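You operate a simulated robot arm through the tools that you are given. There is no shell and no other tool. Be economical: measure what you need, move in short steps, check, and stop when the job is done.

Carry out the task below with a simulated robot arm. There is one attempt and no reset: what you move stays moved.

Task
Take the green crate on the blue-legged table top and put it away on the long beige table top. Then fetch the red case and set it on the low shelf of the long beige table. Then put the green holder on the optics bench top away on the low shelf of the blue lab bench. Then stack the carton marked "clips" from the steel work table top on top of the carton labelled "seals". Then take the glass disc from the steel work table top and leave it on the red tray. Then fetch the purple holder and set it on the top of the yellow-edged plate. Then open the door of the dry box. Keep to this order.
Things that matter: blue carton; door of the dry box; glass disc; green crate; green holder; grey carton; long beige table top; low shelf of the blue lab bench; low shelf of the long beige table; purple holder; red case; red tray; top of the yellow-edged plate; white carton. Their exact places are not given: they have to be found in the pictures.

The check looks at the end state, three seconds after you hand in, the way a careful person would. Anything else that was tipped, shoved, dropped, spilled or broken makes it a failure. Lids that push on must go on centred and level and be pressed home; caps that screw on are set level and turned clockwise until they are tight.

Robot
A 7-joint arm with a two-finger parallel gripper on a trunk, on a base that drives. Base frame: it is fixed to the floor where the robot stands at the start and does not move with it; the origin is under the middle of the robot, x ahead of it, y to its left, z up. Units: mm, rad, N and s.
With the tool pointing down near the work surface it reaches from about 100 to 700 mm from the robot's upright axis, wherever it stands. Its first joint turns from -2.897 to 2.897 rad. Places, roughly: blue carton, grey carton, white carton [-1500, -3500, 750]; door of the dry box [700, 700, 1000]; glass disc (4x4x2 cm) [-1300, -3700, 800]; green crate (26x17x11 cm) [600, 100, 800]; green holder [-1000, -1250, 750]; long beige table top [800, -2200, 800]; low shelf of the blue lab bench [-1100, -2000, 400]; low shelf of the long beige table [800, -2200, 200]; purple holder [-1000, -2250, 500]; red case [-1000, -250, 250]; red tray (13x10x3 cm) [-1500, -3200, 800]; top of the yellow-edged plate (30x20 cm) [620, -1720, 800]. Payload 3.43 kg.
The TCP is the grasp point between the finger pads, 30 mm short of the fingertips. In the tool frame z runs along the fingers and y along their closing line. The gripper opens to 94 mm. The fingers are 28 mm wide and 10 mm thick; the gripper's body (50 by 96 mm) begins 55 mm behind the TCP.
Orientation is that of the tool frame in the base frame, as a unit quaternion [w, x, y, z]. With the fingers straight down and closing along the base's y, the tool's x points along the base's -x, its y along +y and its z along -z.

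Tools
- The arm moves only by the tool apply_moves. Its argument "deltas" is text: rows parted by semicolons, each of 7 numbers parted by spaces: the turn, a rotation vector about the base's x, y, z in rad, then the shift along the base's x, y, z in m, then the gripper command, from -1 (shut) to 1 (fully open), values between in proportion. In form: wx wy wz x y z claw; .... A call has 1 to 12 rows; each row shifts and turns the commanded pose from where the row before left it. Each row takes 0.2 s and may step no farther than 50 mm and 0.15 rad from the row before; otherwise, or with a gripper value out of range, the whole call is refused. Where a pose cannot be reached the arm comes as near as it can. A force on the tool above 40 N (or 10 N above the force at the start of the call, whichever is more), or a blocked arm, ends the call early, and 0.2 s more pass. Each finger travels about 45 mm/s and halts on what it meets, pressing with about 42 N; the grip force reading is that of the motor and also rises with nothing between the fingers. The clock runs only during rows and for 0.2 s after the last one: add rows that do not move to give the fingers time. The reply holds the time, the measured pose of the TCP, the force on the tool along the base axes, the opening and the grip force, in the units named above and with some noise, with the torque about the TCP (base axes, N m) and any sound that the robot's microphone picked up, and new pictures: "show" is both (left out), scene, wrist or none.
- Cameras (640 x 400 px; columns grow to the right, rows downward): "scene" is now at [485, 229.1, 1185.2]; the picture's right is [-0.07, -1.00, 0.00], its down [-0.93, 0.07, -0.36] and it looks along [0.36, -0.03, -0.93] (base axes); focal length 214 px, centre (320, 200). "wrist" rides on the gripper at [76, 14, -102] in the tool frame; the picture's right is [-0.18, 0.98, 0.00], its down [-0.75, -0.14, -0.64] and it looks along [-0.63, -0.12, 0.77] (tool axes); focal length 243 px, centre (320, 200).
- lift_body(by): slides the trunk up (or, below 0, down) by that many mm; the arm and the scene camera ride with it, the base frame stays. It gives what a move gives, with no picture.
- roll_base(legs): drives the robot by 1 to 6 legs, each [ahead, left, turn to the left] in mm, mm and rad, along the robot's own axes; the way and the turn of a leg run together, so that a leg with both is an arc; at most 1500 mm and 3.142 rad a leg. The arm and the cameras ride along, it lands a little off, and it stops where it bumps. It gives what a move gives, and a new picture of the scene camera.
- turn_head(pan, tilt): turns the head with the scene camera to pan (to the left, within 1.798 rad either way) and tilt (down, from -0.506 to 1.204), counted from straight ahead of the robot. It gives what a move gives, and a new picture of the scene camera.
- locate(camera, pixels): for up to 12 pixels [column, row] of the newest picture of that camera ("zoom" is the newest enlarged one), the place [x, y, z] in the base frame of the surface seen there, good to about 3 mm, but the place of the scene camera against the robot may be out by one fixed shift of up to 25 mm in any direction. No time passes.
- enlarge(camera, box): a new picture of the part [left, top, right, bottom] of that camera's present view, enlarged. No time passes.
- finish_job(): hands the job in; it is judged then, once.

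Work in short steps. Measure before you move; look again where a grasp or a placing could have gone wrong, and mend it. You have 131 turns and 260 pictures in all, those below and enlarged ones among them. Open the gripper and draw the arm clear of the work before you hand the job in, unless the task says otherwise.

The tools are called after "Request:" as name(argument=value, ...) on one line, values as JSON. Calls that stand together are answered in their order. apply_moves: Moves the arm, as the interface text tells. Its arguments: {"type":"object","properties":{"deltas":{"type":"string"},"show":{"type":"string","enum":["both","scene","wrist","none"]}},"required":["deltas"]} The other tools are called the same way: lift_body (by) slides the trunk up or down; roll_base (legs) drives the base; turn_head (pan, tilt) turns the head that bears the scene camera; locate (camera, pixels) gives the place of the surface under pixels of a picture; enlarge (camera, box) takes an enlarged picture of a part of a camera's view; finish_job () hands the job in.

At the start:

```text
time: 0.0
position: [381.9, 581.5, 1268.1]
orientation: [0.0, 0.0, 1.0, 0.0]
force: [1.0, 0.0, -0.1]
ft_torque: [0.01, 0.01, -0.02]
width: 94.0
finger_force: 0.0
trunk travel left (down, up): [-325.0, 165.0]
robot x, y, heading: [-1.2, -2.6, 0.001]
head pan, tilt: [-0.073, 1.201]
```

scene: 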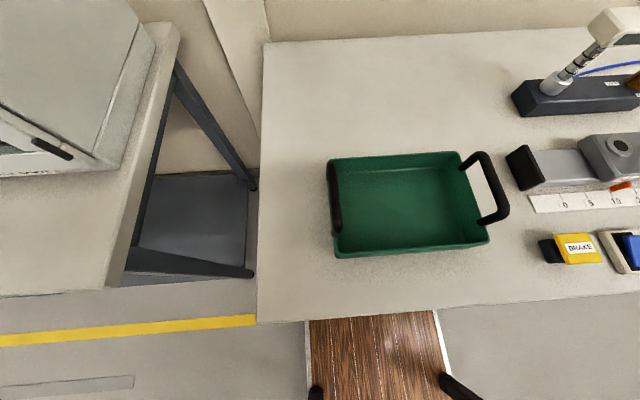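
wrist: 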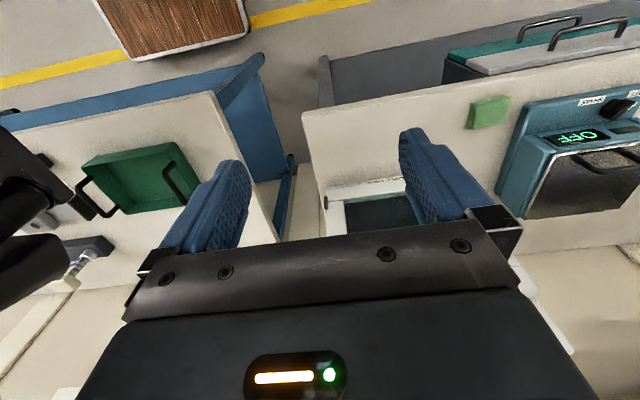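

The scene picture shows the green crate (rim corners near 328,160 / 458,152 / 490,240 / 335,258) with black handles at both ends. I measure its rim, handles and floor.

Request:
locate(camera="scene", pixels=[[330, 162], [456, 154], [488, 241], [336, 256], [405, 200], [335, 205], [485, 180], [500, 212], [480, 157], [300, 200], [410, 250], [475, 200]])

Request:
enlarge(camera="scene", box=[300, 130, 530, 274])

Request:
enlarge(camera="wrist", box=[0, 60, 320, 260])

```text
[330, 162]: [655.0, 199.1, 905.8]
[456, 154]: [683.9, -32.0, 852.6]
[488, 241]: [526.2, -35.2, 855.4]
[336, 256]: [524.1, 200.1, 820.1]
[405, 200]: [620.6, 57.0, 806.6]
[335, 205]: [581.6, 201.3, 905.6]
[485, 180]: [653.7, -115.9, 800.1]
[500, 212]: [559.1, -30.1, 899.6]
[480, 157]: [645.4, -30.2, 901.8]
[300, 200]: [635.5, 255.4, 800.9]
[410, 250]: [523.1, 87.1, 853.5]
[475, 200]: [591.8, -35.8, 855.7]
```

```text
2.78 times, centred on (415, 202) of scene
```

zoom: 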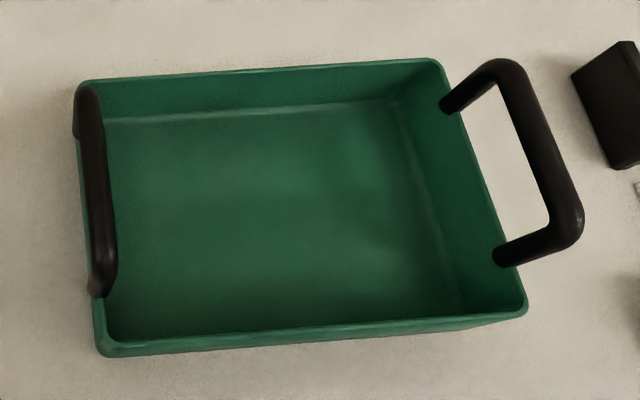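

```text
2.00 times, centred on (160, 160) of wrist
```

zoom: 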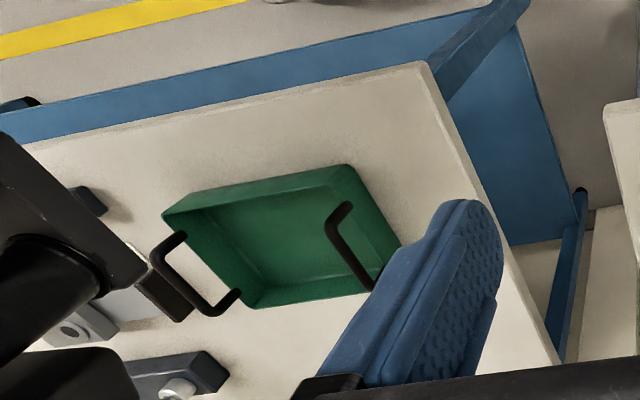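

The wrist zoom also shows the crate's rim; locating the same features there gives the scene camera's fixed shift.

Request:
locate(camera="zoom", pixels=[[168, 216], [345, 170], [396, 243], [245, 302], [340, 212], [374, 276], [178, 240], [225, 303], [270, 240], [450, 300]])

Request:
turn_head(pan=0.3, tilt=0.6)

```text
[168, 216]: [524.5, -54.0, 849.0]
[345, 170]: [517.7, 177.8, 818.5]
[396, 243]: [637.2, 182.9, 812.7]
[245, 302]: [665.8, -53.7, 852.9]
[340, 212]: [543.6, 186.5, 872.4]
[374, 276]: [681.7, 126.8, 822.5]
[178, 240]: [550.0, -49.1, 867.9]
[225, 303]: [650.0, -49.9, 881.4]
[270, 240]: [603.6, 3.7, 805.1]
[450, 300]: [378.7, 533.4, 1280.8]
```

```text
time: 1.0
position: [382.5, 581.4, 1267.6]
orientation: [-0.001, 0.0, 1.0, 0.0]
force: [0.3, -0.2, -0.2]
ft_torque: [-0.01, 0.01, 0.01]
width: 94.2
finger_force: 0.1
trunk travel left (down, up): [-325.0, 165.0]
robot x, y, heading: [3.8, -4.9, 0.002]
head pan, tilt: [0.3, 0.6]
```

scene: 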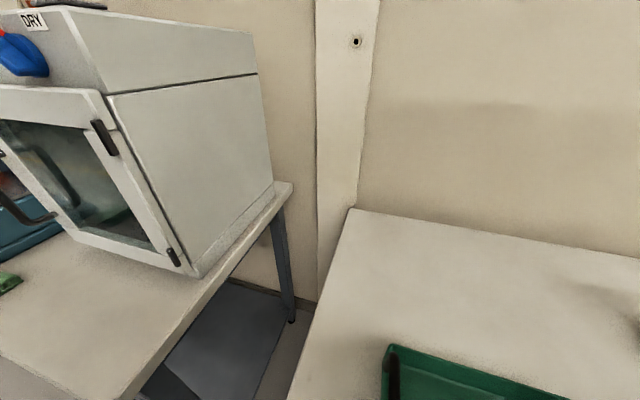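

The wrist view puts the crate about 19 mm further to -y than the scene camera does. I move over the crate's near long wall, turning the fingers to close along x.

Request:
apply_moves(deltas="0 0 -0.1309 0.012 -0.0425 -0.01 1;0 0 -0.1309 0.012 -0.0425 -0.01 1;0 0 -0.1309 0.012 -0.0425 -0.01 1;0 0 -0.1309 0.012 -0.0425 -0.01 1;0 0 -0.1309 0.012 -0.0425 -0.01 1;0 0 -0.1309 0.012 -0.0425 -0.01 1;0 0 -0.1309 0.012 -0.0425 -0.01 1;0 0 -0.1309 0.012 -0.0425 -0.01 1;0 0 -0.1309 0.012 -0.0425 -0.01 1;0 0 -0.1309 0.012 -0.0425 -0.01 1;0 0 -0.1309 0.012 -0.0425 -0.01 1;0 0 -0.1309 0.01 -0.0425 -0.01 1", show="wrist")

```text
time: 2.5
position: [456.5, 326.0, 1207.2]
orientation: [0.0, 0.378, 0.926, 0.005]
force: [-7.9, 20.2, 1.9]
ft_torque: [-1.44, -0.6, 0.06]
width: 94.0
finger_force: 0.1
trunk travel left (down, up): [-325.0, 165.0]
robot x, y, heading: [-0.6, -0.8, 0.001]
head pan, tilt: [0.3, 0.6]
stopped in row 7: the force on the tool passed its limit at 122 N (the readings are from after the stop); the commanded pose is now the measured one
```

wrist: 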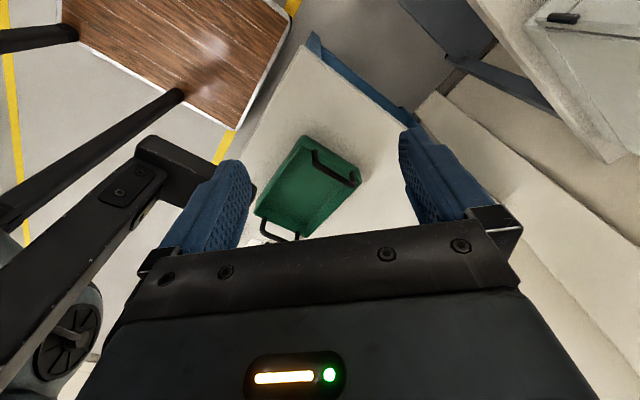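

The force stop suggests the gripper met the robot's own camera boom (camera at 485,229,1185; black box at 180,170 in the wrist view). I back off towards +y first and then look.

Request:
apply_moves(deltas="0 0 0 -0.005 0.04 0 1;0 0 0 -0.005 0.04 0 1", show="wrist")

Request:
locate(camera="wrist", pixels=[[185, 170], [140, 200], [20, 330], [70, 335], [170, 100], [60, 35], [200, 60], [310, 200]])

```text
time: 3.1
position: [446.9, 405.3, 1207.4]
orientation: [0.001, 0.381, 0.925, 0.005]
force: [0.1, -1.2, 0.0]
ft_torque: [0.03, 0.05, 0.01]
width: 94.0
finger_force: 0.0
trunk travel left (down, up): [-325.0, 165.0]
robot x, y, heading: [2.0, 2.2, -0.0]
head pan, tilt: [0.3, 0.6]
```

wrist: 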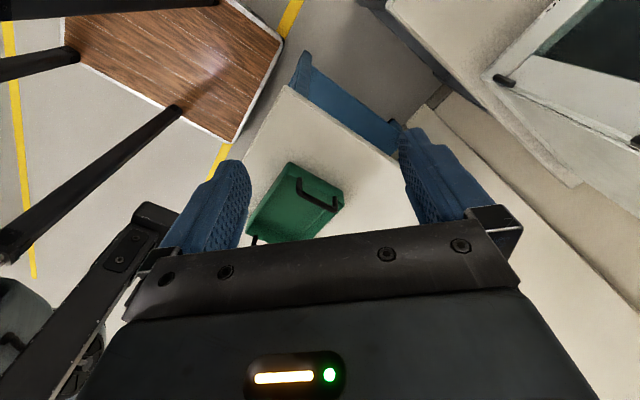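

```text
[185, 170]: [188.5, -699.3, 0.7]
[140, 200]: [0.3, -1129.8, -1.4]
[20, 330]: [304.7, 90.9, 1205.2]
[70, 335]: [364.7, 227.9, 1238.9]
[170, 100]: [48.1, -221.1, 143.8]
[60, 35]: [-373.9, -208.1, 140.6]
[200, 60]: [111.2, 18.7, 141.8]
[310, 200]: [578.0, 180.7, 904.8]
```

The boom and camera head sit near y≈228, z≈1240. I turn the head to the left to see the arm itself relative to the boom.

Request:
turn_head(pan=1.79, tilt=0.0)

Request:
turn_head(pan=-1.79, tilt=0.3)

```text
time: 4.7
position: [446.9, 405.7, 1206.5]
orientation: [0.001, 0.38, 0.925, 0.005]
force: [0.7, -0.3, 0.7]
ft_torque: [-0.02, -0.02, 0.01]
width: 93.9
finger_force: 0.0
trunk travel left (down, up): [-325.0, 165.0]
robot x, y, heading: [3.6, 1.2, 0.005]
head pan, tilt: [1.791, 0.0]
```

scene: 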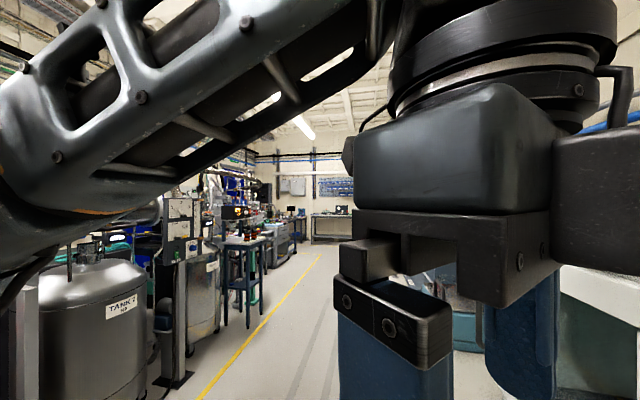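

```text
time: 7.7
position: [445.8, 405.6, 1206.9]
orientation: [0.001, 0.381, 0.925, 0.005]
force: [-0.1, -0.5, 0.4]
ft_torque: [0.03, 0.01, -0.01]
width: 93.9
finger_force: 0.1
trunk travel left (down, up): [-325.0, 165.0]
robot x, y, heading: [3.2, 4.7, -0.005]
head pan, tilt: [-1.791, 0.3]
```

scene: 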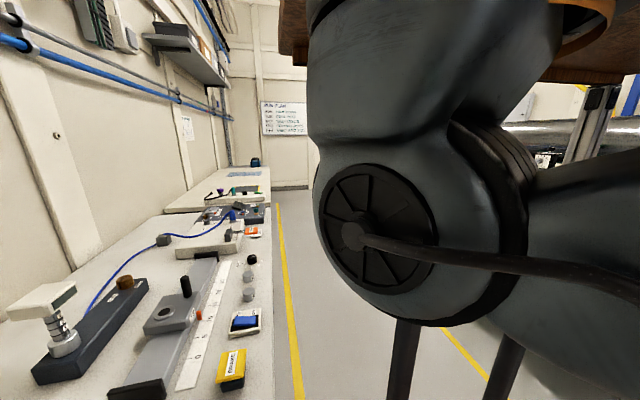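

The arm's elbow sits right of the camera and the hand left of it. I sample the black boom in the wrist view to see where it runs in height.

Request:
locate(camera="wrist", pixels=[[150, 210], [155, 225], [120, 255], [130, 240], [95, 290], [40, 350], [30, 375], [70, 370], [10, 300], [90, 345], [100, 120], [30, 215]])

Request:
enlarge(camera="wrist", box=[0, 190, 240, 400])

Request:
turn_head(pan=-1.79, tilt=-0.5)

Request:
turn_head(pan=1.79, tilt=0.6)

```text
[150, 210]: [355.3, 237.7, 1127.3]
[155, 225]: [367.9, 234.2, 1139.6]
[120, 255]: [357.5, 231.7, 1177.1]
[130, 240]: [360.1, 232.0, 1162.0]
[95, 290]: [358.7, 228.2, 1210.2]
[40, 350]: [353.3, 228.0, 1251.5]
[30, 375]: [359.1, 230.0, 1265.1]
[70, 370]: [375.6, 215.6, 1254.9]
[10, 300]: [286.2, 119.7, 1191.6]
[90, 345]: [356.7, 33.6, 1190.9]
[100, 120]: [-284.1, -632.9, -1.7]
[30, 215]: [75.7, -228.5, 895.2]
```

```text
1.90 times, centred on (120, 295) of wrist
```

zoom: 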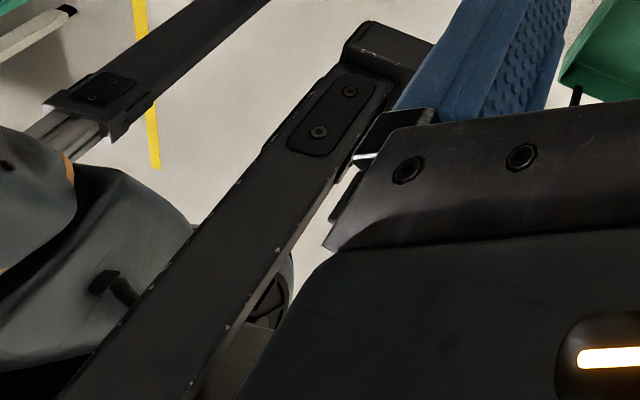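

```text
time: 8.8
position: [447.2, 405.4, 1205.6]
orientation: [0.0, 0.381, 0.925, 0.004]
force: [0.4, -0.4, -0.8]
ft_torque: [-0.04, 0.0, 0.03]
width: 93.8
finger_force: 0.1
trunk travel left (down, up): [-325.0, 165.0]
robot x, y, heading: [-2.1, 3.1, 0.0]
head pan, tilt: [-1.791, -0.499]
```

scene: 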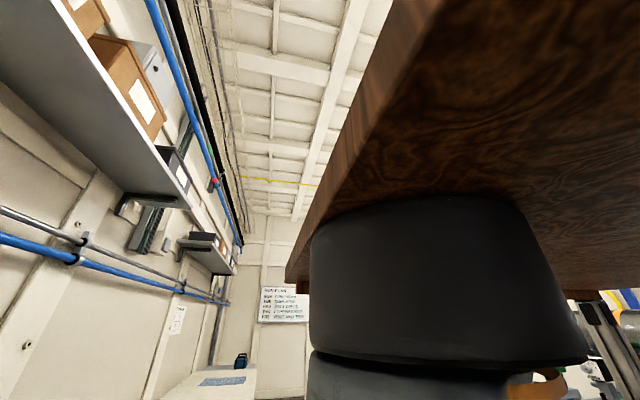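

```text
time: 11.8
position: [447.8, 405.3, 1207.0]
orientation: [0.0, 0.38, 0.925, 0.005]
force: [-0.3, -0.5, 0.5]
ft_torque: [-0.01, -0.01, 0.04]
width: 94.0
finger_force: 0.0
trunk travel left (down, up): [-325.0, 165.0]
robot x, y, heading: [4.3, 2.0, -0.002]
head pan, tilt: [1.791, 0.6]
```

scene: 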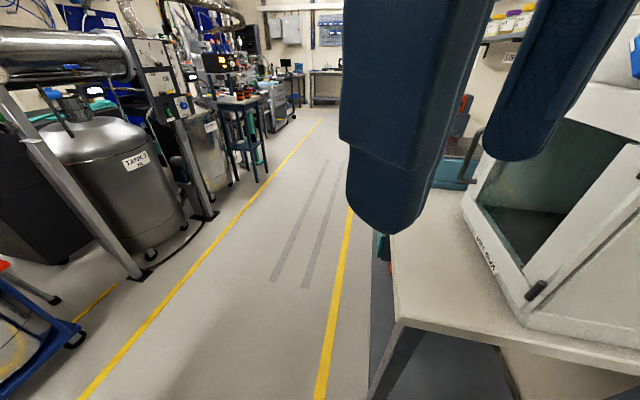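

The boom is a post hanging at about (357,230) with its foot and camera at z≥1125, so the hand must cross underneath it. I raise the trunk, then lower the hand well below the camera before crossing.

Request:
lift_body(by=120)

Request:
apply_moves(deltas="0 0 0 -0.005 0.01 -0.045 1;0 0 0 -0.005 0.01 -0.045 1;0 0 0 -0.005 0.01 -0.045 1;0 0 0 0 0 -0.045 1;0 0 0 0 0 -0.045 1;0 0 0 0 0 -0.045 1;0 0 0 0 0 -0.045 1;0 0 0 0 0 -0.045 1;0 0 0 0 0 -0.045 1", show="none")

Request:
turn_head(pan=1.2, tilt=0.3)

```text
time: 13.3
position: [447.5, 404.5, 1325.1]
orientation: [0.0, 0.38, 0.925, 0.004]
force: [0.4, 0.1, 0.3]
ft_torque: [-0.02, 0.03, 0.01]
width: 94.0
finger_force: 0.1
trunk travel left (down, up): [-445.0, 45.0]
robot x, y, heading: [4.6, 0.9, 0.001]
head pan, tilt: [1.791, 0.6]
```

```text
time: 15.5
position: [475.5, 419.8, 920.6]
orientation: [0.001, 0.429, 0.903, 0.004]
force: [0.0, -0.2, 0.4]
ft_torque: [0.01, 0.0, 0.0]
width: 94.0
finger_force: 0.0
trunk travel left (down, up): [-445.0, 45.0]
robot x, y, heading: [1.7, -0.9, -0.001]
head pan, tilt: [1.791, 0.6]
stopped in row 9: the arm was blocked; the commanded pose is now the measured one
```

```text
time: 16.5
position: [474.6, 419.4, 922.6]
orientation: [0.0, 0.429, 0.903, 0.005]
force: [0.1, 0.2, -1.0]
ft_torque: [-0.03, -0.05, 0.02]
width: 94.0
finger_force: 0.2
trunk travel left (down, up): [-445.0, 45.0]
robot x, y, heading: [-0.3, 2.0, 0.002]
head pan, tilt: [1.201, 0.3]
```

scene: 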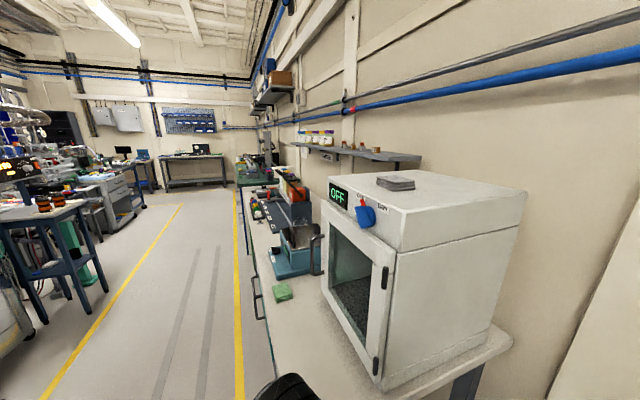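

The arm was blocked on the way down (likely the forearm against the post). I look left-back again to see the forearm.

Request:
turn_head(pan=1.79, tilt=0.5)

Request:
turn_head(pan=-1.79, tilt=0.5)

Request:
apply_moves(deltas="0 0 0 0 0 0 1", show="wrist")

```text
time: 17.5
position: [475.7, 418.3, 922.3]
orientation: [0.002, 0.428, 0.904, 0.005]
force: [-0.3, 1.0, -0.8]
ft_torque: [0.03, 0.01, -0.03]
width: 93.9
finger_force: 0.0
trunk travel left (down, up): [-445.0, 45.0]
robot x, y, heading: [0.2, 0.3, 0.0]
head pan, tilt: [1.791, 0.499]
```

scene: 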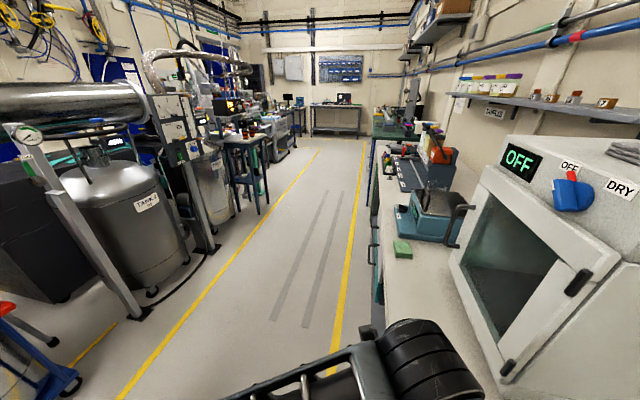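

```text
time: 20.4
position: [474.8, 419.3, 922.5]
orientation: [0.001, 0.429, 0.903, 0.005]
force: [-0.7, 0.2, 0.3]
ft_torque: [0.0, 0.02, 0.03]
width: 94.1
finger_force: 0.0
trunk travel left (down, up): [-445.0, 45.0]
robot x, y, heading: [-1.9, -2.6, -0.002]
head pan, tilt: [-1.791, 0.499]
```

scene: 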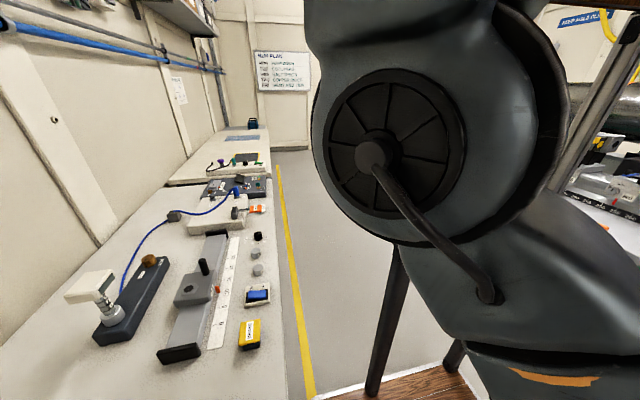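

```text
time: 20.9
position: [474.3, 419.7, 922.0]
orientation: [-0.001, 0.429, 0.903, 0.004]
force: [-0.4, 0.1, 0.9]
ft_torque: [0.02, 0.01, -0.01]
width: 94.0
finger_force: 0.0
trunk travel left (down, up): [-445.0, 45.0]
robot x, y, heading: [1.6, -0.7, -0.005]
head pan, tilt: [-1.791, 0.499]
```

wrist: 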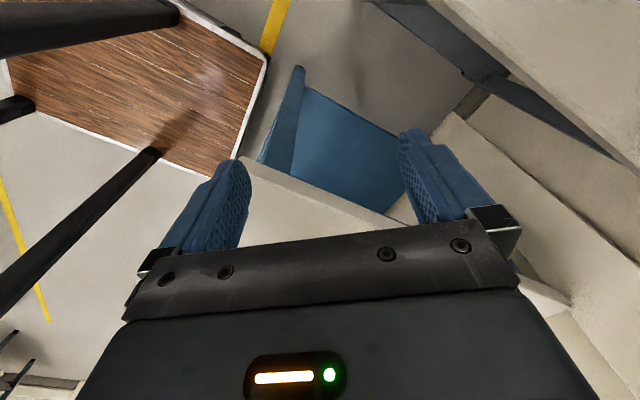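

The hand is now below the camera; the elbow is on the right of the post, so swinging right should free the arm. I cross at x≈470, z≈960, finishing the turn of the fingers.

Request:
apply_moves(deltas="0 0 -0.0855 0 -0.0435 0.005 1;0 0 -0.0855 0 -0.0435 0.005 1;0 0 -0.0855 0 -0.0435 0.005 1;0 0 -0.0855 0 -0.0435 0.005 1;0 0 -0.0855 0 -0.0435 0.005 1;0 0 -0.0855 0 -0.0435 0.005 1;0 0 -0.0855 0 -0.0435 0.005 1;0 0 -0.0855 0 -0.0435 0.005 1;0 0 0 0 0 0 1", show="wrist")

Request:
turn_head(pan=-0.1, tilt=1.1)

```text
time: 22.0
position: [522.3, 168.5, 943.7]
orientation: [0.09, 0.596, 0.798, -0.014]
force: [-0.2, -0.3, 0.3]
ft_torque: [-0.02, -0.01, 0.0]
width: 94.0
finger_force: 0.0
trunk travel left (down, up): [-445.0, 45.0]
robot x, y, heading: [-1.8, -3.3, 0.001]
head pan, tilt: [-1.791, 0.499]
stopped in row 5: the arm was blocked; the commanded pose is now the measured one
```

wrist: 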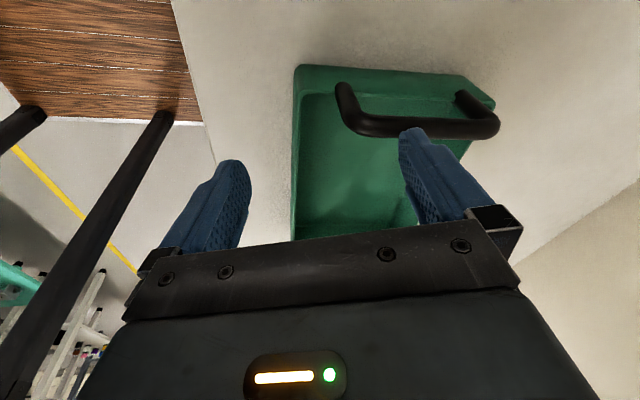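

```text
time: 23.7
position: [522.9, 168.2, 944.0]
orientation: [0.09, 0.597, 0.797, -0.013]
force: [-0.1, -0.4, 0.6]
ft_torque: [0.03, -0.01, -0.02]
width: 94.2
finger_force: 0.0
trunk travel left (down, up): [-445.0, 45.0]
robot x, y, heading: [-0.2, 1.4, 0.003]
head pan, tilt: [-0.099, 1.1]
```

scene: 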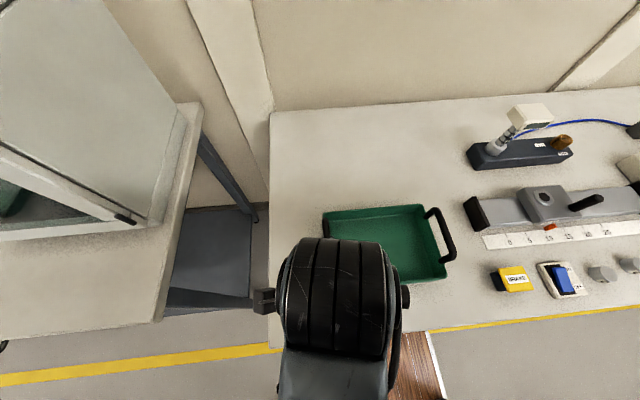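

Blocked again with x pushed out by 50 mm. I locate the wrist and forearm visible at (340,280) and (330,380), and look right-back at the elbow.

Request:
locate(camera="scene", pixels=[[340, 250], [340, 300], [340, 340], [330, 375], [310, 390], [370, 390], [404, 340], [265, 300]])

Request:
turn_head(pan=-1.79, tilt=0.8)

Request:
locate(camera="scene", pixels=[[380, 100], [500, 100], [500, 300], [600, 330], [450, 60], [380, 20], [600, 200], [500, 390]])

```text
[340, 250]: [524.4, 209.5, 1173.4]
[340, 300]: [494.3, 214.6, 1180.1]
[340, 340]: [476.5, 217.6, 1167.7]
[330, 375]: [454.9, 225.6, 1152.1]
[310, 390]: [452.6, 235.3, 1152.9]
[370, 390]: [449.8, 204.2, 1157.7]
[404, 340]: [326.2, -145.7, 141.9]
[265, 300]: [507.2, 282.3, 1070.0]
```

```text
time: 25.5
position: [523.2, 169.6, 943.3]
orientation: [0.09, 0.596, 0.797, -0.013]
force: [-0.2, 0.3, 0.1]
ft_torque: [0.04, 0.01, 0.02]
width: 94.0
finger_force: 0.1
trunk travel left (down, up): [-445.0, 45.0]
robot x, y, heading: [-3.0, 0.9, -0.0]
head pan, tilt: [-1.791, 0.799]
```

scene: 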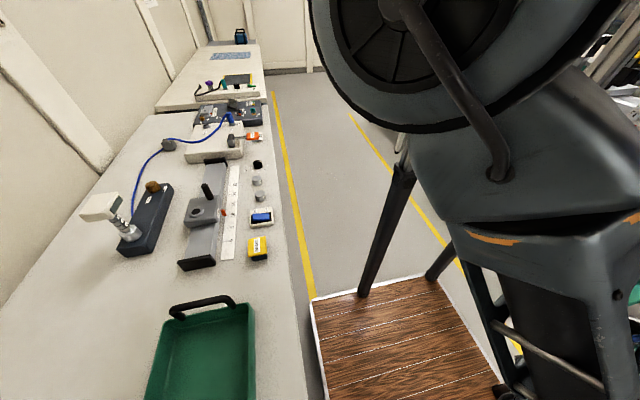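

```text
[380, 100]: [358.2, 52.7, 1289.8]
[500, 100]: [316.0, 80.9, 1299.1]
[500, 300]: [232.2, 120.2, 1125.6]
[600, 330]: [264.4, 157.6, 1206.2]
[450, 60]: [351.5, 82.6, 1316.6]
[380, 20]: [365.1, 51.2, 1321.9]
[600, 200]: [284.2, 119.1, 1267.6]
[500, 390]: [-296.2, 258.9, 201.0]
```

The forearm (about (357,190,1180), thick) is jammed under the post's foot, so I need to cross lower, away from the table. I back the hand to the left off the crate, then drive back 350 mm.

Request:
apply_moves(deltas="0 0 0.05 0 0.045 0.005 1;0 0 0.05 0 0.045 0.005 1;0 0 0.05 0 0.045 0 1", show="none")

Request:
roll_base(legs=[[-350, 0, 0]])

```text
time: 26.3
position: [535.3, 291.9, 950.3]
orientation: [0.103, 0.545, 0.832, -0.01]
force: [-0.1, -0.7, -0.4]
ft_torque: [0.0, -0.02, -0.01]
width: 94.1
finger_force: 0.0
trunk travel left (down, up): [-445.0, 45.0]
robot x, y, heading: [-0.7, -1.6, -0.002]
head pan, tilt: [-1.791, 0.799]
```

```text
time: 28.5
position: [187.5, 294.5, 950.8]
orientation: [0.1, 0.545, 0.832, -0.011]
force: [0.2, -0.1, 0.3]
ft_torque: [0.0, 0.0, 0.01]
width: 93.8
finger_force: 0.1
trunk travel left (down, up): [-445.0, 45.0]
robot x, y, heading: [-341.8, 2.2, -0.001]
head pan, tilt: [-1.791, 0.799]
```

scene: 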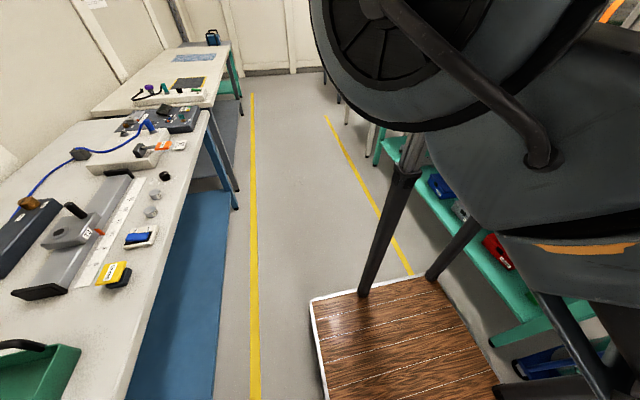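

Now in free space I lower the hand 250 mm, then cross to the right while levelling the tool and finishing its turn.

Request:
apply_moves(deltas="0 0 0 0 0 -0.05 1;0 0 0 0 0 -0.05 1;0 0 0 0 0 -0.05 1;0 0 0 0 0 -0.05 1;0 0 0 0 0 -0.05 1;0.0263 0.0212 -0.068 0 -0.045 0 1;0.0263 0.0212 -0.068 0 -0.045 0 1;0.0263 0.0212 -0.068 0 -0.045 0 1;0.0263 0.0212 -0.068 0 -0.045 0 1;0.0263 0.0212 -0.068 0 -0.045 0 1;0.0263 0.0212 -0.068 0 -0.045 0 1;0 0 0 0 0 0 1", show="none")

Request:
turn_head(pan=-0.1, tilt=1.0)

```text
time: 31.1
position: [184.6, 16.5, 699.2]
orientation: [0.004, 0.704, 0.71, -0.005]
force: [0.0, 0.3, -0.6]
ft_torque: [0.02, 0.0, 0.05]
width: 94.0
finger_force: 0.0
trunk travel left (down, up): [-445.0, 45.0]
robot x, y, heading: [-349.7, -2.9, 0.004]
head pan, tilt: [-1.791, 0.799]
```

```text
time: 32.9
position: [184.2, 16.5, 699.4]
orientation: [0.004, 0.707, 0.708, -0.005]
force: [-0.1, -0.7, 0.4]
ft_torque: [0.04, 0.01, -0.01]
width: 93.7
finger_force: 0.0
trunk travel left (down, up): [-445.0, 45.0]
robot x, y, heading: [-349.4, 0.7, 0.004]
head pan, tilt: [-0.099, 1.0]
```

scene: 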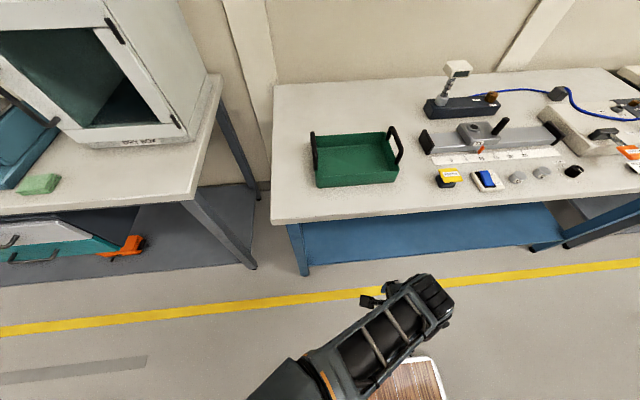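

The hand crossed cleanly. I raise it to z≈960 to the right of the post before driving back up to the table.

Request:
apply_moves(deltas="0 0 0 0 -0.01 0.045 1;0 0 0 0 -0.01 0.045 1;0 0 0 0 -0.01 0.045 1;0 0 0 0 -0.01 0.045 1;0 0 0 0 -0.01 0.045 1;0 0 0 0 -0.01 0.045 1;0 0 0 0 0 0 1", show="wrist")

Request:
locate(camera="scene", pixels=[[316, 140], [394, 132], [400, 175], [318, 182], [316, 187], [300, 222], [190, 195], [620, 200], [445, 180], [425, 150]])

```text
time: 33.6
position: [159.9, -81.3, 803.4]
orientation: [0.038, 0.7, 0.709, -0.077]
force: [-0.8, -0.2, -0.1]
ft_torque: [-0.01, 0.01, -0.01]
width: 94.0
finger_force: 0.1
trunk travel left (down, up): [-445.0, 45.0]
robot x, y, heading: [-345.9, 1.5, 0.005]
head pan, tilt: [-0.099, 1.0]
stopped in row 3: the arm was blocked; the commanded pose is now the measured one
```

wrist: 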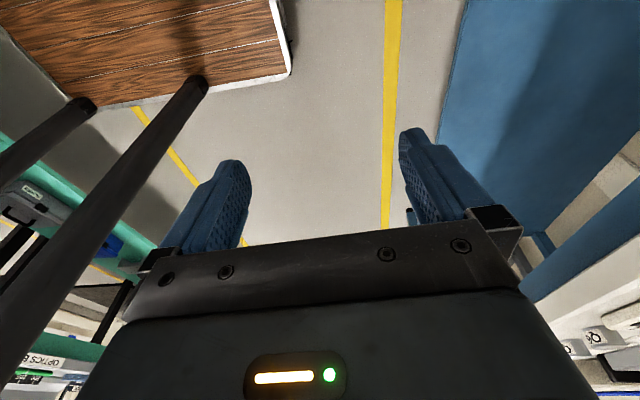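

```text
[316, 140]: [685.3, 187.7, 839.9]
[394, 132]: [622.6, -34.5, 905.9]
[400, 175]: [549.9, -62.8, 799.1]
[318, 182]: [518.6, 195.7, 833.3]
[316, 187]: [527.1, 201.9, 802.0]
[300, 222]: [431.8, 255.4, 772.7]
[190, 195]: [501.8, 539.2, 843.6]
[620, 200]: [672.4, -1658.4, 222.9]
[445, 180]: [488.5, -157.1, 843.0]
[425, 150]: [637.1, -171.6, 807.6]
```

Blocked again while rising, pushed to the right. I look at where the elbow and forearm are relative to the post.

Request:
turn_head(pan=-1.79, tilt=0.6)

Request:
locate(camera="scene", pixels=[[300, 100], [400, 100], [500, 100], [600, 100], [400, 200], [500, 200], [600, 200], [400, 300], [500, 300], [600, 300], [300, 300], [300, 380]])

Request:
turn_head(pan=1.79, tilt=0.3)

```text
time: 35.3
position: [161.1, -82.0, 804.8]
orientation: [0.039, 0.699, 0.71, -0.074]
force: [-0.6, 0.0, 0.3]
ft_torque: [-0.01, 0.01, 0.01]
width: 93.8
finger_force: 0.1
trunk travel left (down, up): [-445.0, 45.0]
robot x, y, heading: [-346.6, 0.4, 0.0]
head pan, tilt: [-1.791, 0.6]
```

scene: 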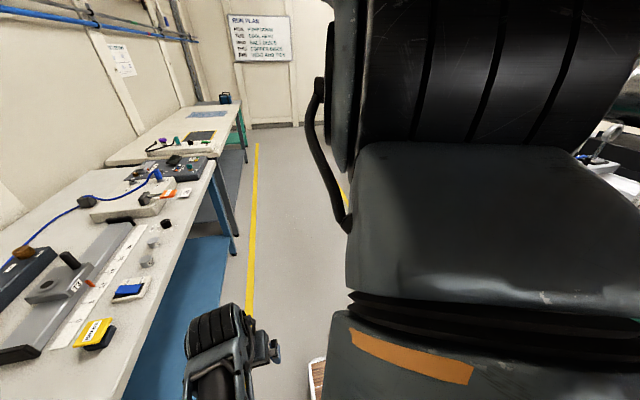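

```text
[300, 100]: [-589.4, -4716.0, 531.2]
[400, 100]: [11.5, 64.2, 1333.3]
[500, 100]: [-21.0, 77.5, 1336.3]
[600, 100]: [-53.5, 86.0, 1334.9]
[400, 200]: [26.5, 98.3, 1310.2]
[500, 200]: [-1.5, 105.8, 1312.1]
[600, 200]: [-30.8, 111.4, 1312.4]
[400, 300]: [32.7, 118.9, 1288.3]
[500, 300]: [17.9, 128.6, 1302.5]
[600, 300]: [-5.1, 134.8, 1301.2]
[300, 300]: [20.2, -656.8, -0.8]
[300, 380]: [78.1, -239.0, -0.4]
```

```text
time: 38.3
position: [159.8, -81.0, 803.6]
orientation: [0.04, 0.699, 0.71, -0.074]
force: [-0.3, -0.3, 0.1]
ft_torque: [0.03, -0.02, 0.0]
width: 94.1
finger_force: 0.0
trunk travel left (down, up): [-445.0, 45.0]
robot x, y, heading: [-337.8, -0.3, -0.003]
head pan, tilt: [1.791, 0.3]
```

scene: 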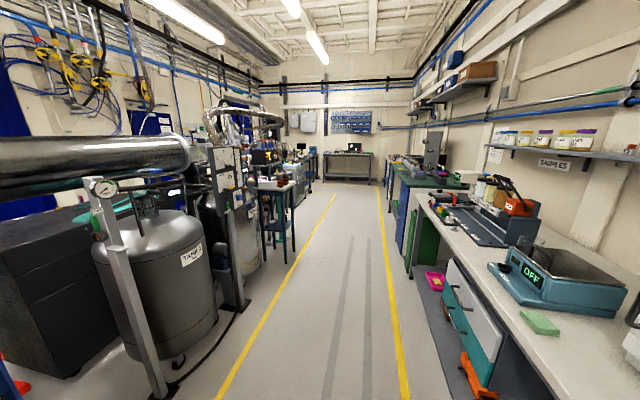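

The elbow (rel. (350,100)) hugs the post on its right, so I shift the hand further right to swing the elbow away, levelling the tool, and then rise.

Request:
apply_moves(deltas="0.04 -0.012 -0.004 0 -0.045 -0.01 1;0.04 -0.012 -0.004 0 -0.045 -0.01 1;0.04 -0.012 -0.004 0 -0.045 0 1;0.04 -0.012 -0.004 0 -0.045 0 1;0 0 0 0 0 0.045 1;0 0 0 0 0 0.045 1;0 0 0 0 0 0.045 1;0 0 0 0 0 0.045 1;0 0 0 0 0 0 1", show="none")

Request:
turn_head(pan=-0.8, tilt=1.0)

```text
time: 40.3
position: [160.3, -261.8, 964.2]
orientation: [-0.002, 0.708, 0.707, -0.001]
force: [-1.1, 0.0, 0.2]
ft_torque: [-0.04, 0.0, -0.04]
width: 94.0
finger_force: 0.1
trunk travel left (down, up): [-445.0, 45.0]
robot x, y, heading: [-345.3, -0.8, 0.001]
head pan, tilt: [1.791, 0.3]
```

```text
time: 42.6
position: [159.9, -262.8, 963.3]
orientation: [-0.001, 0.708, 0.706, -0.002]
force: [0.1, 0.2, -0.1]
ft_torque: [0.01, -0.03, 0.0]
width: 94.2
finger_force: 0.0
trunk travel left (down, up): [-445.0, 45.0]
robot x, y, heading: [-345.6, -2.6, -0.001]
head pan, tilt: [-0.799, 1.0]
```

scene: 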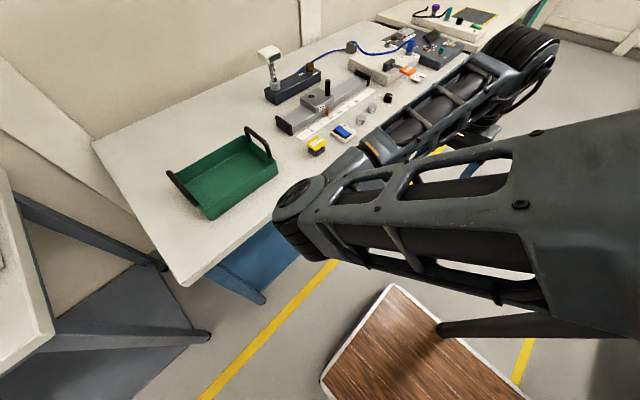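

Now the arm's elbow is out front-left near (300,200) and the hand at right. I locate the elbow to make sure it clears the dry box when I drive in.

Request:
locate(camera="scene", pixels=[[290, 200], [300, 250], [320, 190], [450, 180], [600, 150], [600, 250], [370, 150], [520, 50], [470, 80], [190, 280], [385, 290], [325, 385]])

```text
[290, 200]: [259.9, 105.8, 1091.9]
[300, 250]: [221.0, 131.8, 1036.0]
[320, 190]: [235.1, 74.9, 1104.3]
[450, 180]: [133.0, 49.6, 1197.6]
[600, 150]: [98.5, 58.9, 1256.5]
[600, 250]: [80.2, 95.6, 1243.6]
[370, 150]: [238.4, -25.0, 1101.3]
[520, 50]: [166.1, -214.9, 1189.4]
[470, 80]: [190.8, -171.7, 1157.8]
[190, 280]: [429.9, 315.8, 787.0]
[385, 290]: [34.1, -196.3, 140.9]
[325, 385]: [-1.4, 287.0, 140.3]
```

Turning the robot left by 0.6 rad puts the elbow well away from the dry box while the hand comes over the crate. I turn, then drive in.

Request:
roll_base(legs=[[0, 0, 0.6], [230, -157, 0]])

Request:
apply_moves(deltas="0 0 -0.12 0 0 0 1;0 0 -0.12 0 0 0 1;0 0 -0.12 0 0 0 1;0 0 -0.12 0 0 0 1;0 0 -0.12 0 0 0 1;0 0 0 0 0 0 1", show="wrist")

```text
time: 46.2
position: [499.9, 61.7, 963.8]
orientation: [0.0, 0.471, 0.882, -0.001]
force: [-0.3, -0.4, 0.1]
ft_torque: [0.02, -0.03, -0.02]
width: 94.2
finger_force: 0.0
trunk travel left (down, up): [-445.0, 45.0]
robot x, y, heading: [-65.6, -1.7, 0.59]
head pan, tilt: [-0.799, 1.0]
```

scene: 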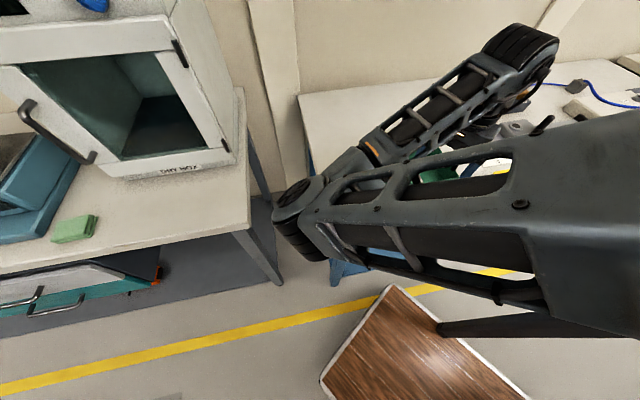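

```text
time: 47.6
position: [500.5, 61.3, 963.2]
orientation: [-0.001, 0.712, 0.703, -0.001]
force: [-0.1, -0.5, 0.7]
ft_torque: [0.03, -0.01, -0.01]
width: 94.0
finger_force: 0.1
trunk travel left (down, up): [-445.0, 45.0]
robot x, y, heading: [-65.4, 0.4, 0.593]
head pan, tilt: [-0.799, 1.0]
```

wrist: 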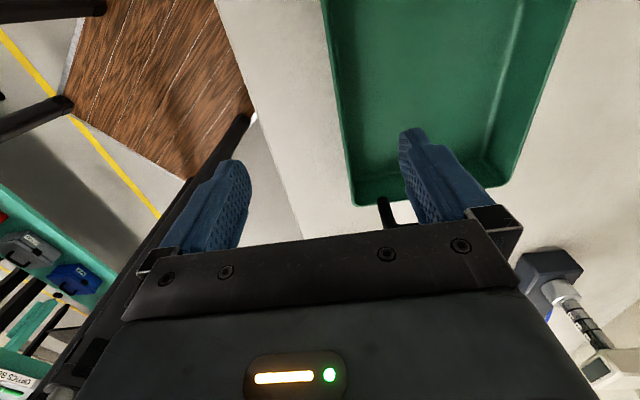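

The crate's near wall shows at (330–350, 60–190). I measure its rim precisely with the wrist camera.

Request:
locate(camera="wrist", pixels=[[327, 20], [336, 80], [345, 140], [352, 190], [340, 80], [350, 140], [357, 200], [420, 60], [300, 100], [480, 188]])

Request:
enlarge(camera="wrist", box=[260, 0, 480, 220])

```text
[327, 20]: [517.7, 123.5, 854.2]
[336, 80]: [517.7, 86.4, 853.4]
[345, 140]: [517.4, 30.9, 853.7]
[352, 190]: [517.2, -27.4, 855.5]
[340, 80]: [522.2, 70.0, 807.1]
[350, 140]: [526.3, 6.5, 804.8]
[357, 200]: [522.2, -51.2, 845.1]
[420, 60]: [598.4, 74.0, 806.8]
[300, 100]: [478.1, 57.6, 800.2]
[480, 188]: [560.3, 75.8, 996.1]
```

```text
1.82 times, centred on (370, 110) of wrist
```

zoom: 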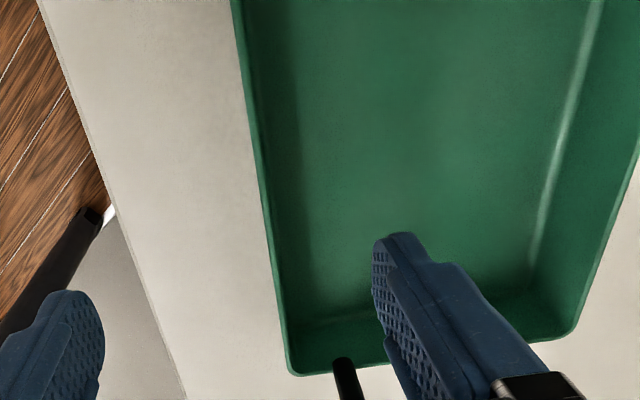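

Wall outer face is x≈517.5, rim z≈854, crate mid y≈65. I centre over it, lower to z≈843 and close.

Request:
apply_moves(deltas="0 0 0 0.019 0.004 -0.03 1;0 0 0 0 0 -0.045 1;0 0 0 0 0 -0.03 1;0 0 0 0 0 -0.015 1;0 0 0 0 0 0 1;0 0 0 0 0 0 -1;0 0 0 0 0 0 -1;0 0 0 0 0 0 -1;0 0 0 0 0 0 -1;0 0 0 0 0 0 -1;0 0 0 0 0 0 -1;0 0 0 0 0 0 -1", show="wrist")

```text
time: 50.2
position: [518.3, 66.8, 843.6]
orientation: [-0.002, 0.71, 0.704, -0.001]
force: [1.1, 0.5, 0.1]
ft_torque: [-0.02, -0.03, 0.21]
width: 8.4
finger_force: 42.2
trunk travel left (down, up): [-445.0, 45.0]
robot x, y, heading: [-63.7, -0.5, 0.597]
head pan, tilt: [-0.799, 1.0]
```

wrist: 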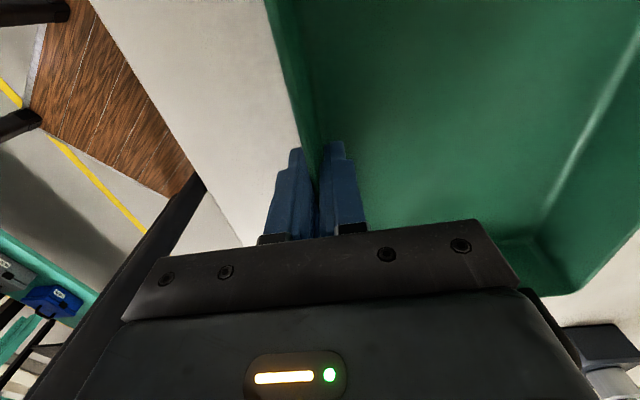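

Gripped at 8.4 mm with full force. I lift gently and check that the crate stays level.

Request:
apply_moves(deltas="0 0 0 0 0 0.01 -1;0 0 0 0 0 0.02 -1;0 0 0 0 0 0.03 -1;0 0 0 0 0 0 -1", show="wrist")

```text
time: 51.2
position: [519.7, 66.2, 902.9]
orientation: [-0.001, 0.711, 0.703, -0.001]
force: [-0.1, 0.5, -5.7]
ft_torque: [0.01, 0.44, -0.03]
width: 8.5
finger_force: 41.8
trunk travel left (down, up): [-445.0, 45.0]
robot x, y, heading: [-65.2, -1.9, 0.593]
head pan, tilt: [-0.799, 1.0]
```

wrist: 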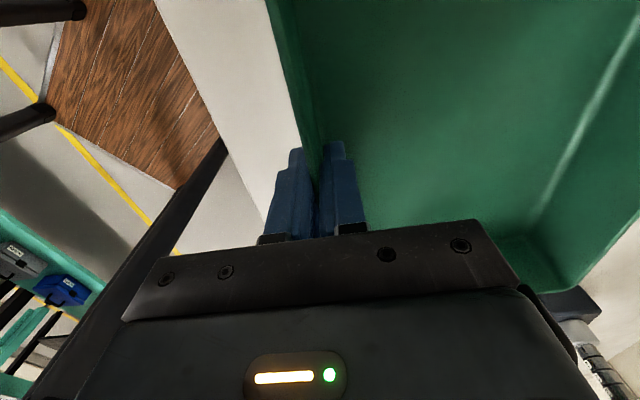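

Crate is level in the grip (5.7 N). I raise it to clear everything and back straight away from the table.

Request:
apply_moves(deltas="0 0 0 0 0 0.03 -1;0 0 0 0 0 0.03 -1;0 0 0 0 0 0 -1", show="none")

Request:
roll_base(legs=[[-250, 170, 0]])

Request:
turn_head(pan=-1.79, tilt=0.2)

```text
time: 52.0
position: [518.6, 65.6, 965.3]
orientation: [-0.001, 0.711, 0.703, -0.002]
force: [0.2, -1.5, -6.0]
ft_torque: [0.01, 0.42, -0.01]
width: 8.3
finger_force: 42.3
trunk travel left (down, up): [-445.0, 45.0]
robot x, y, heading: [-63.3, -2.5, 0.595]
head pan, tilt: [-0.799, 1.0]
```

```text
time: 54.1
position: [216.6, 70.0, 962.9]
orientation: [-0.002, 0.712, 0.703, -0.002]
force: [0.1, -0.3, -5.2]
ft_torque: [0.02, 0.47, -0.05]
width: 8.3
finger_force: 41.5
trunk travel left (down, up): [-445.0, 45.0]
robot x, y, heading: [-368.1, 2.5, 0.592]
head pan, tilt: [-0.799, 1.0]
```

scene: 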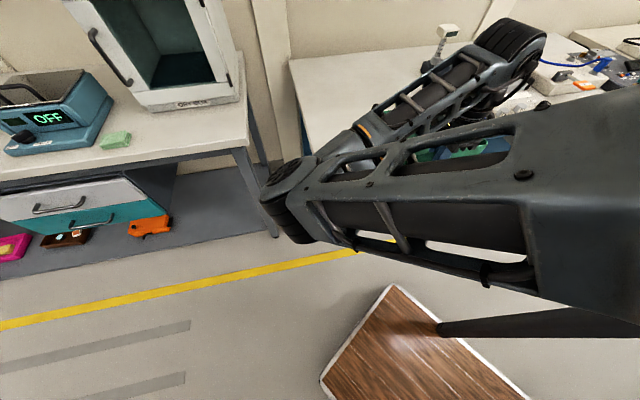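

```text
time: 55.3
position: [217.8, 69.3, 964.0]
orientation: [-0.001, 0.712, 0.702, -0.001]
force: [-0.5, -0.3, -4.2]
ft_torque: [0.03, 0.47, 0.0]
width: 8.3
finger_force: 41.8
trunk travel left (down, up): [-445.0, 45.0]
robot x, y, heading: [-365.6, 6.7, 0.59]
head pan, tilt: [-1.791, 0.201]
```

scene: 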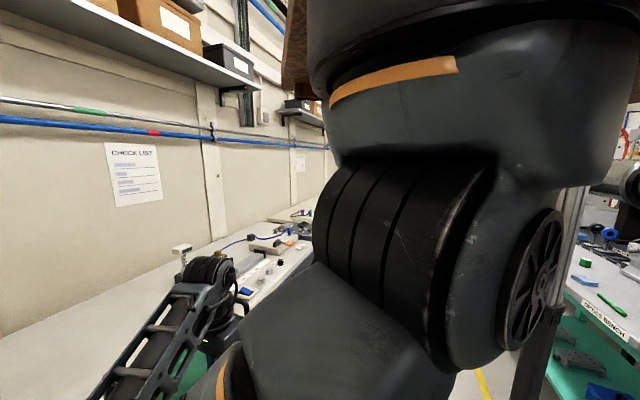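

The arm hides the aisle. I turn the robot right to face down the aisle (-y), with the crate carried at z≈960.

Request:
roll_base(legs=[[0, 0, -2.16]])

Request:
turn_head(pan=0.5, tilt=0.3)

Request:
turn_head(pan=-0.4, tilt=0.5)

```text
time: 60.9
position: [-631.4, -520.9, 964.6]
orientation: [-0.001, 0.957, -0.291, 0.0]
force: [0.0, -1.0, -5.2]
ft_torque: [0.36, -0.25, 0.01]
width: 7.9
finger_force: 41.5
trunk travel left (down, up): [-445.0, 45.0]
robot x, y, heading: [-365.5, 5.5, -1.559]
head pan, tilt: [-1.791, 0.201]
```

scene: 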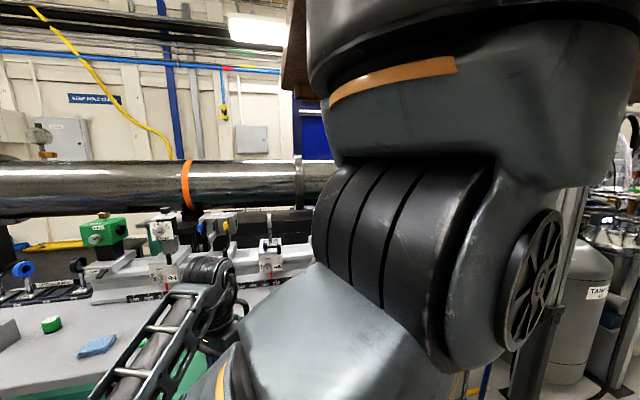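

```text
time: 63.0
position: [-633.1, -519.9, 963.0]
orientation: [-0.002, 0.957, -0.291, 0.001]
force: [-0.5, 0.3, -4.3]
ft_torque: [0.35, -0.27, -0.01]
width: 8.2
finger_force: 41.4
trunk travel left (down, up): [-445.0, 45.0]
robot x, y, heading: [-366.2, 4.1, -1.56]
head pan, tilt: [0.499, 0.3]
```

scene: 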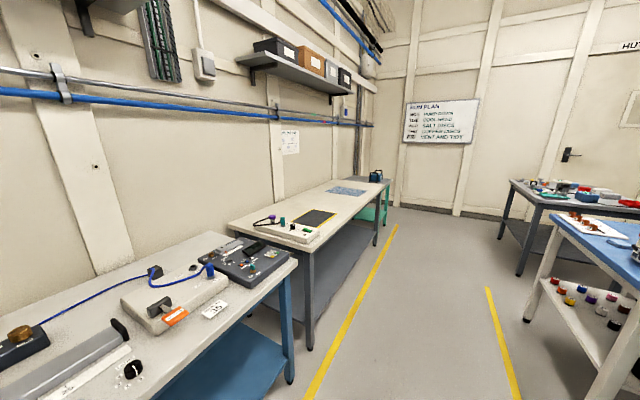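

```text
time: 64.2
position: [-633.6, -519.5, 964.7]
orientation: [-0.001, 0.957, -0.291, 0.001]
force: [-1.0, -1.3, -6.2]
ft_torque: [0.35, -0.29, -0.01]
width: 8.3
finger_force: 41.9
trunk travel left (down, up): [-445.0, 45.0]
robot x, y, heading: [-365.0, 7.4, -1.559]
head pan, tilt: [-0.4, 0.499]
```

scene: 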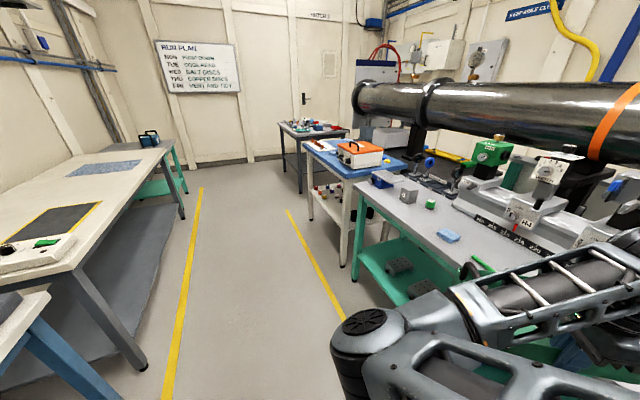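

The aisle is clear: beige table at left with yellow-edged plate (50,225) and blue mat (105,168). I zoom and measure the free area on the beige table and its low shelf.

Request:
enlarge(camera="scene", box=[0, 110, 220, 290])

Request:
locate(camera="scene", pixels=[[100, 205], [60, 265], [100, 200], [40, 185], [75, 172], [135, 168], [145, 160], [172, 150], [10, 230], [70, 200], [130, 290], [120, 240]])

```text
2.22 times, centred on (110, 200) of scene
```

zoom: 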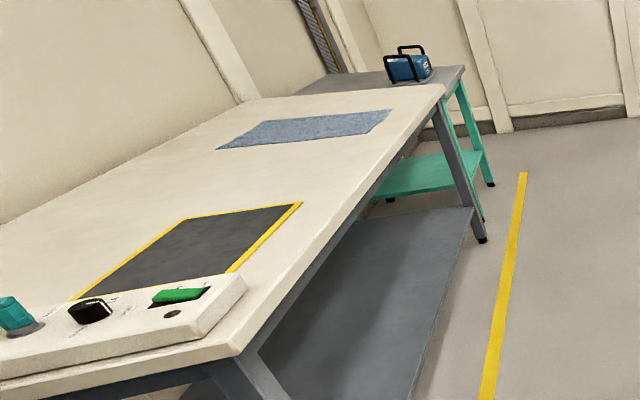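

```text
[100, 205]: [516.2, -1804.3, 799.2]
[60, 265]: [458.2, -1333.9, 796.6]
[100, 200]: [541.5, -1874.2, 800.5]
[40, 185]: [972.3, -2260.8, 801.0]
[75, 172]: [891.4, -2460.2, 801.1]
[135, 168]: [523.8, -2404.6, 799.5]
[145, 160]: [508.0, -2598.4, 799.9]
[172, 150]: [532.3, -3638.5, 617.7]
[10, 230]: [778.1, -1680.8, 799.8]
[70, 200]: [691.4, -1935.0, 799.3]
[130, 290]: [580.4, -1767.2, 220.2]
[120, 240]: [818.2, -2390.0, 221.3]
```

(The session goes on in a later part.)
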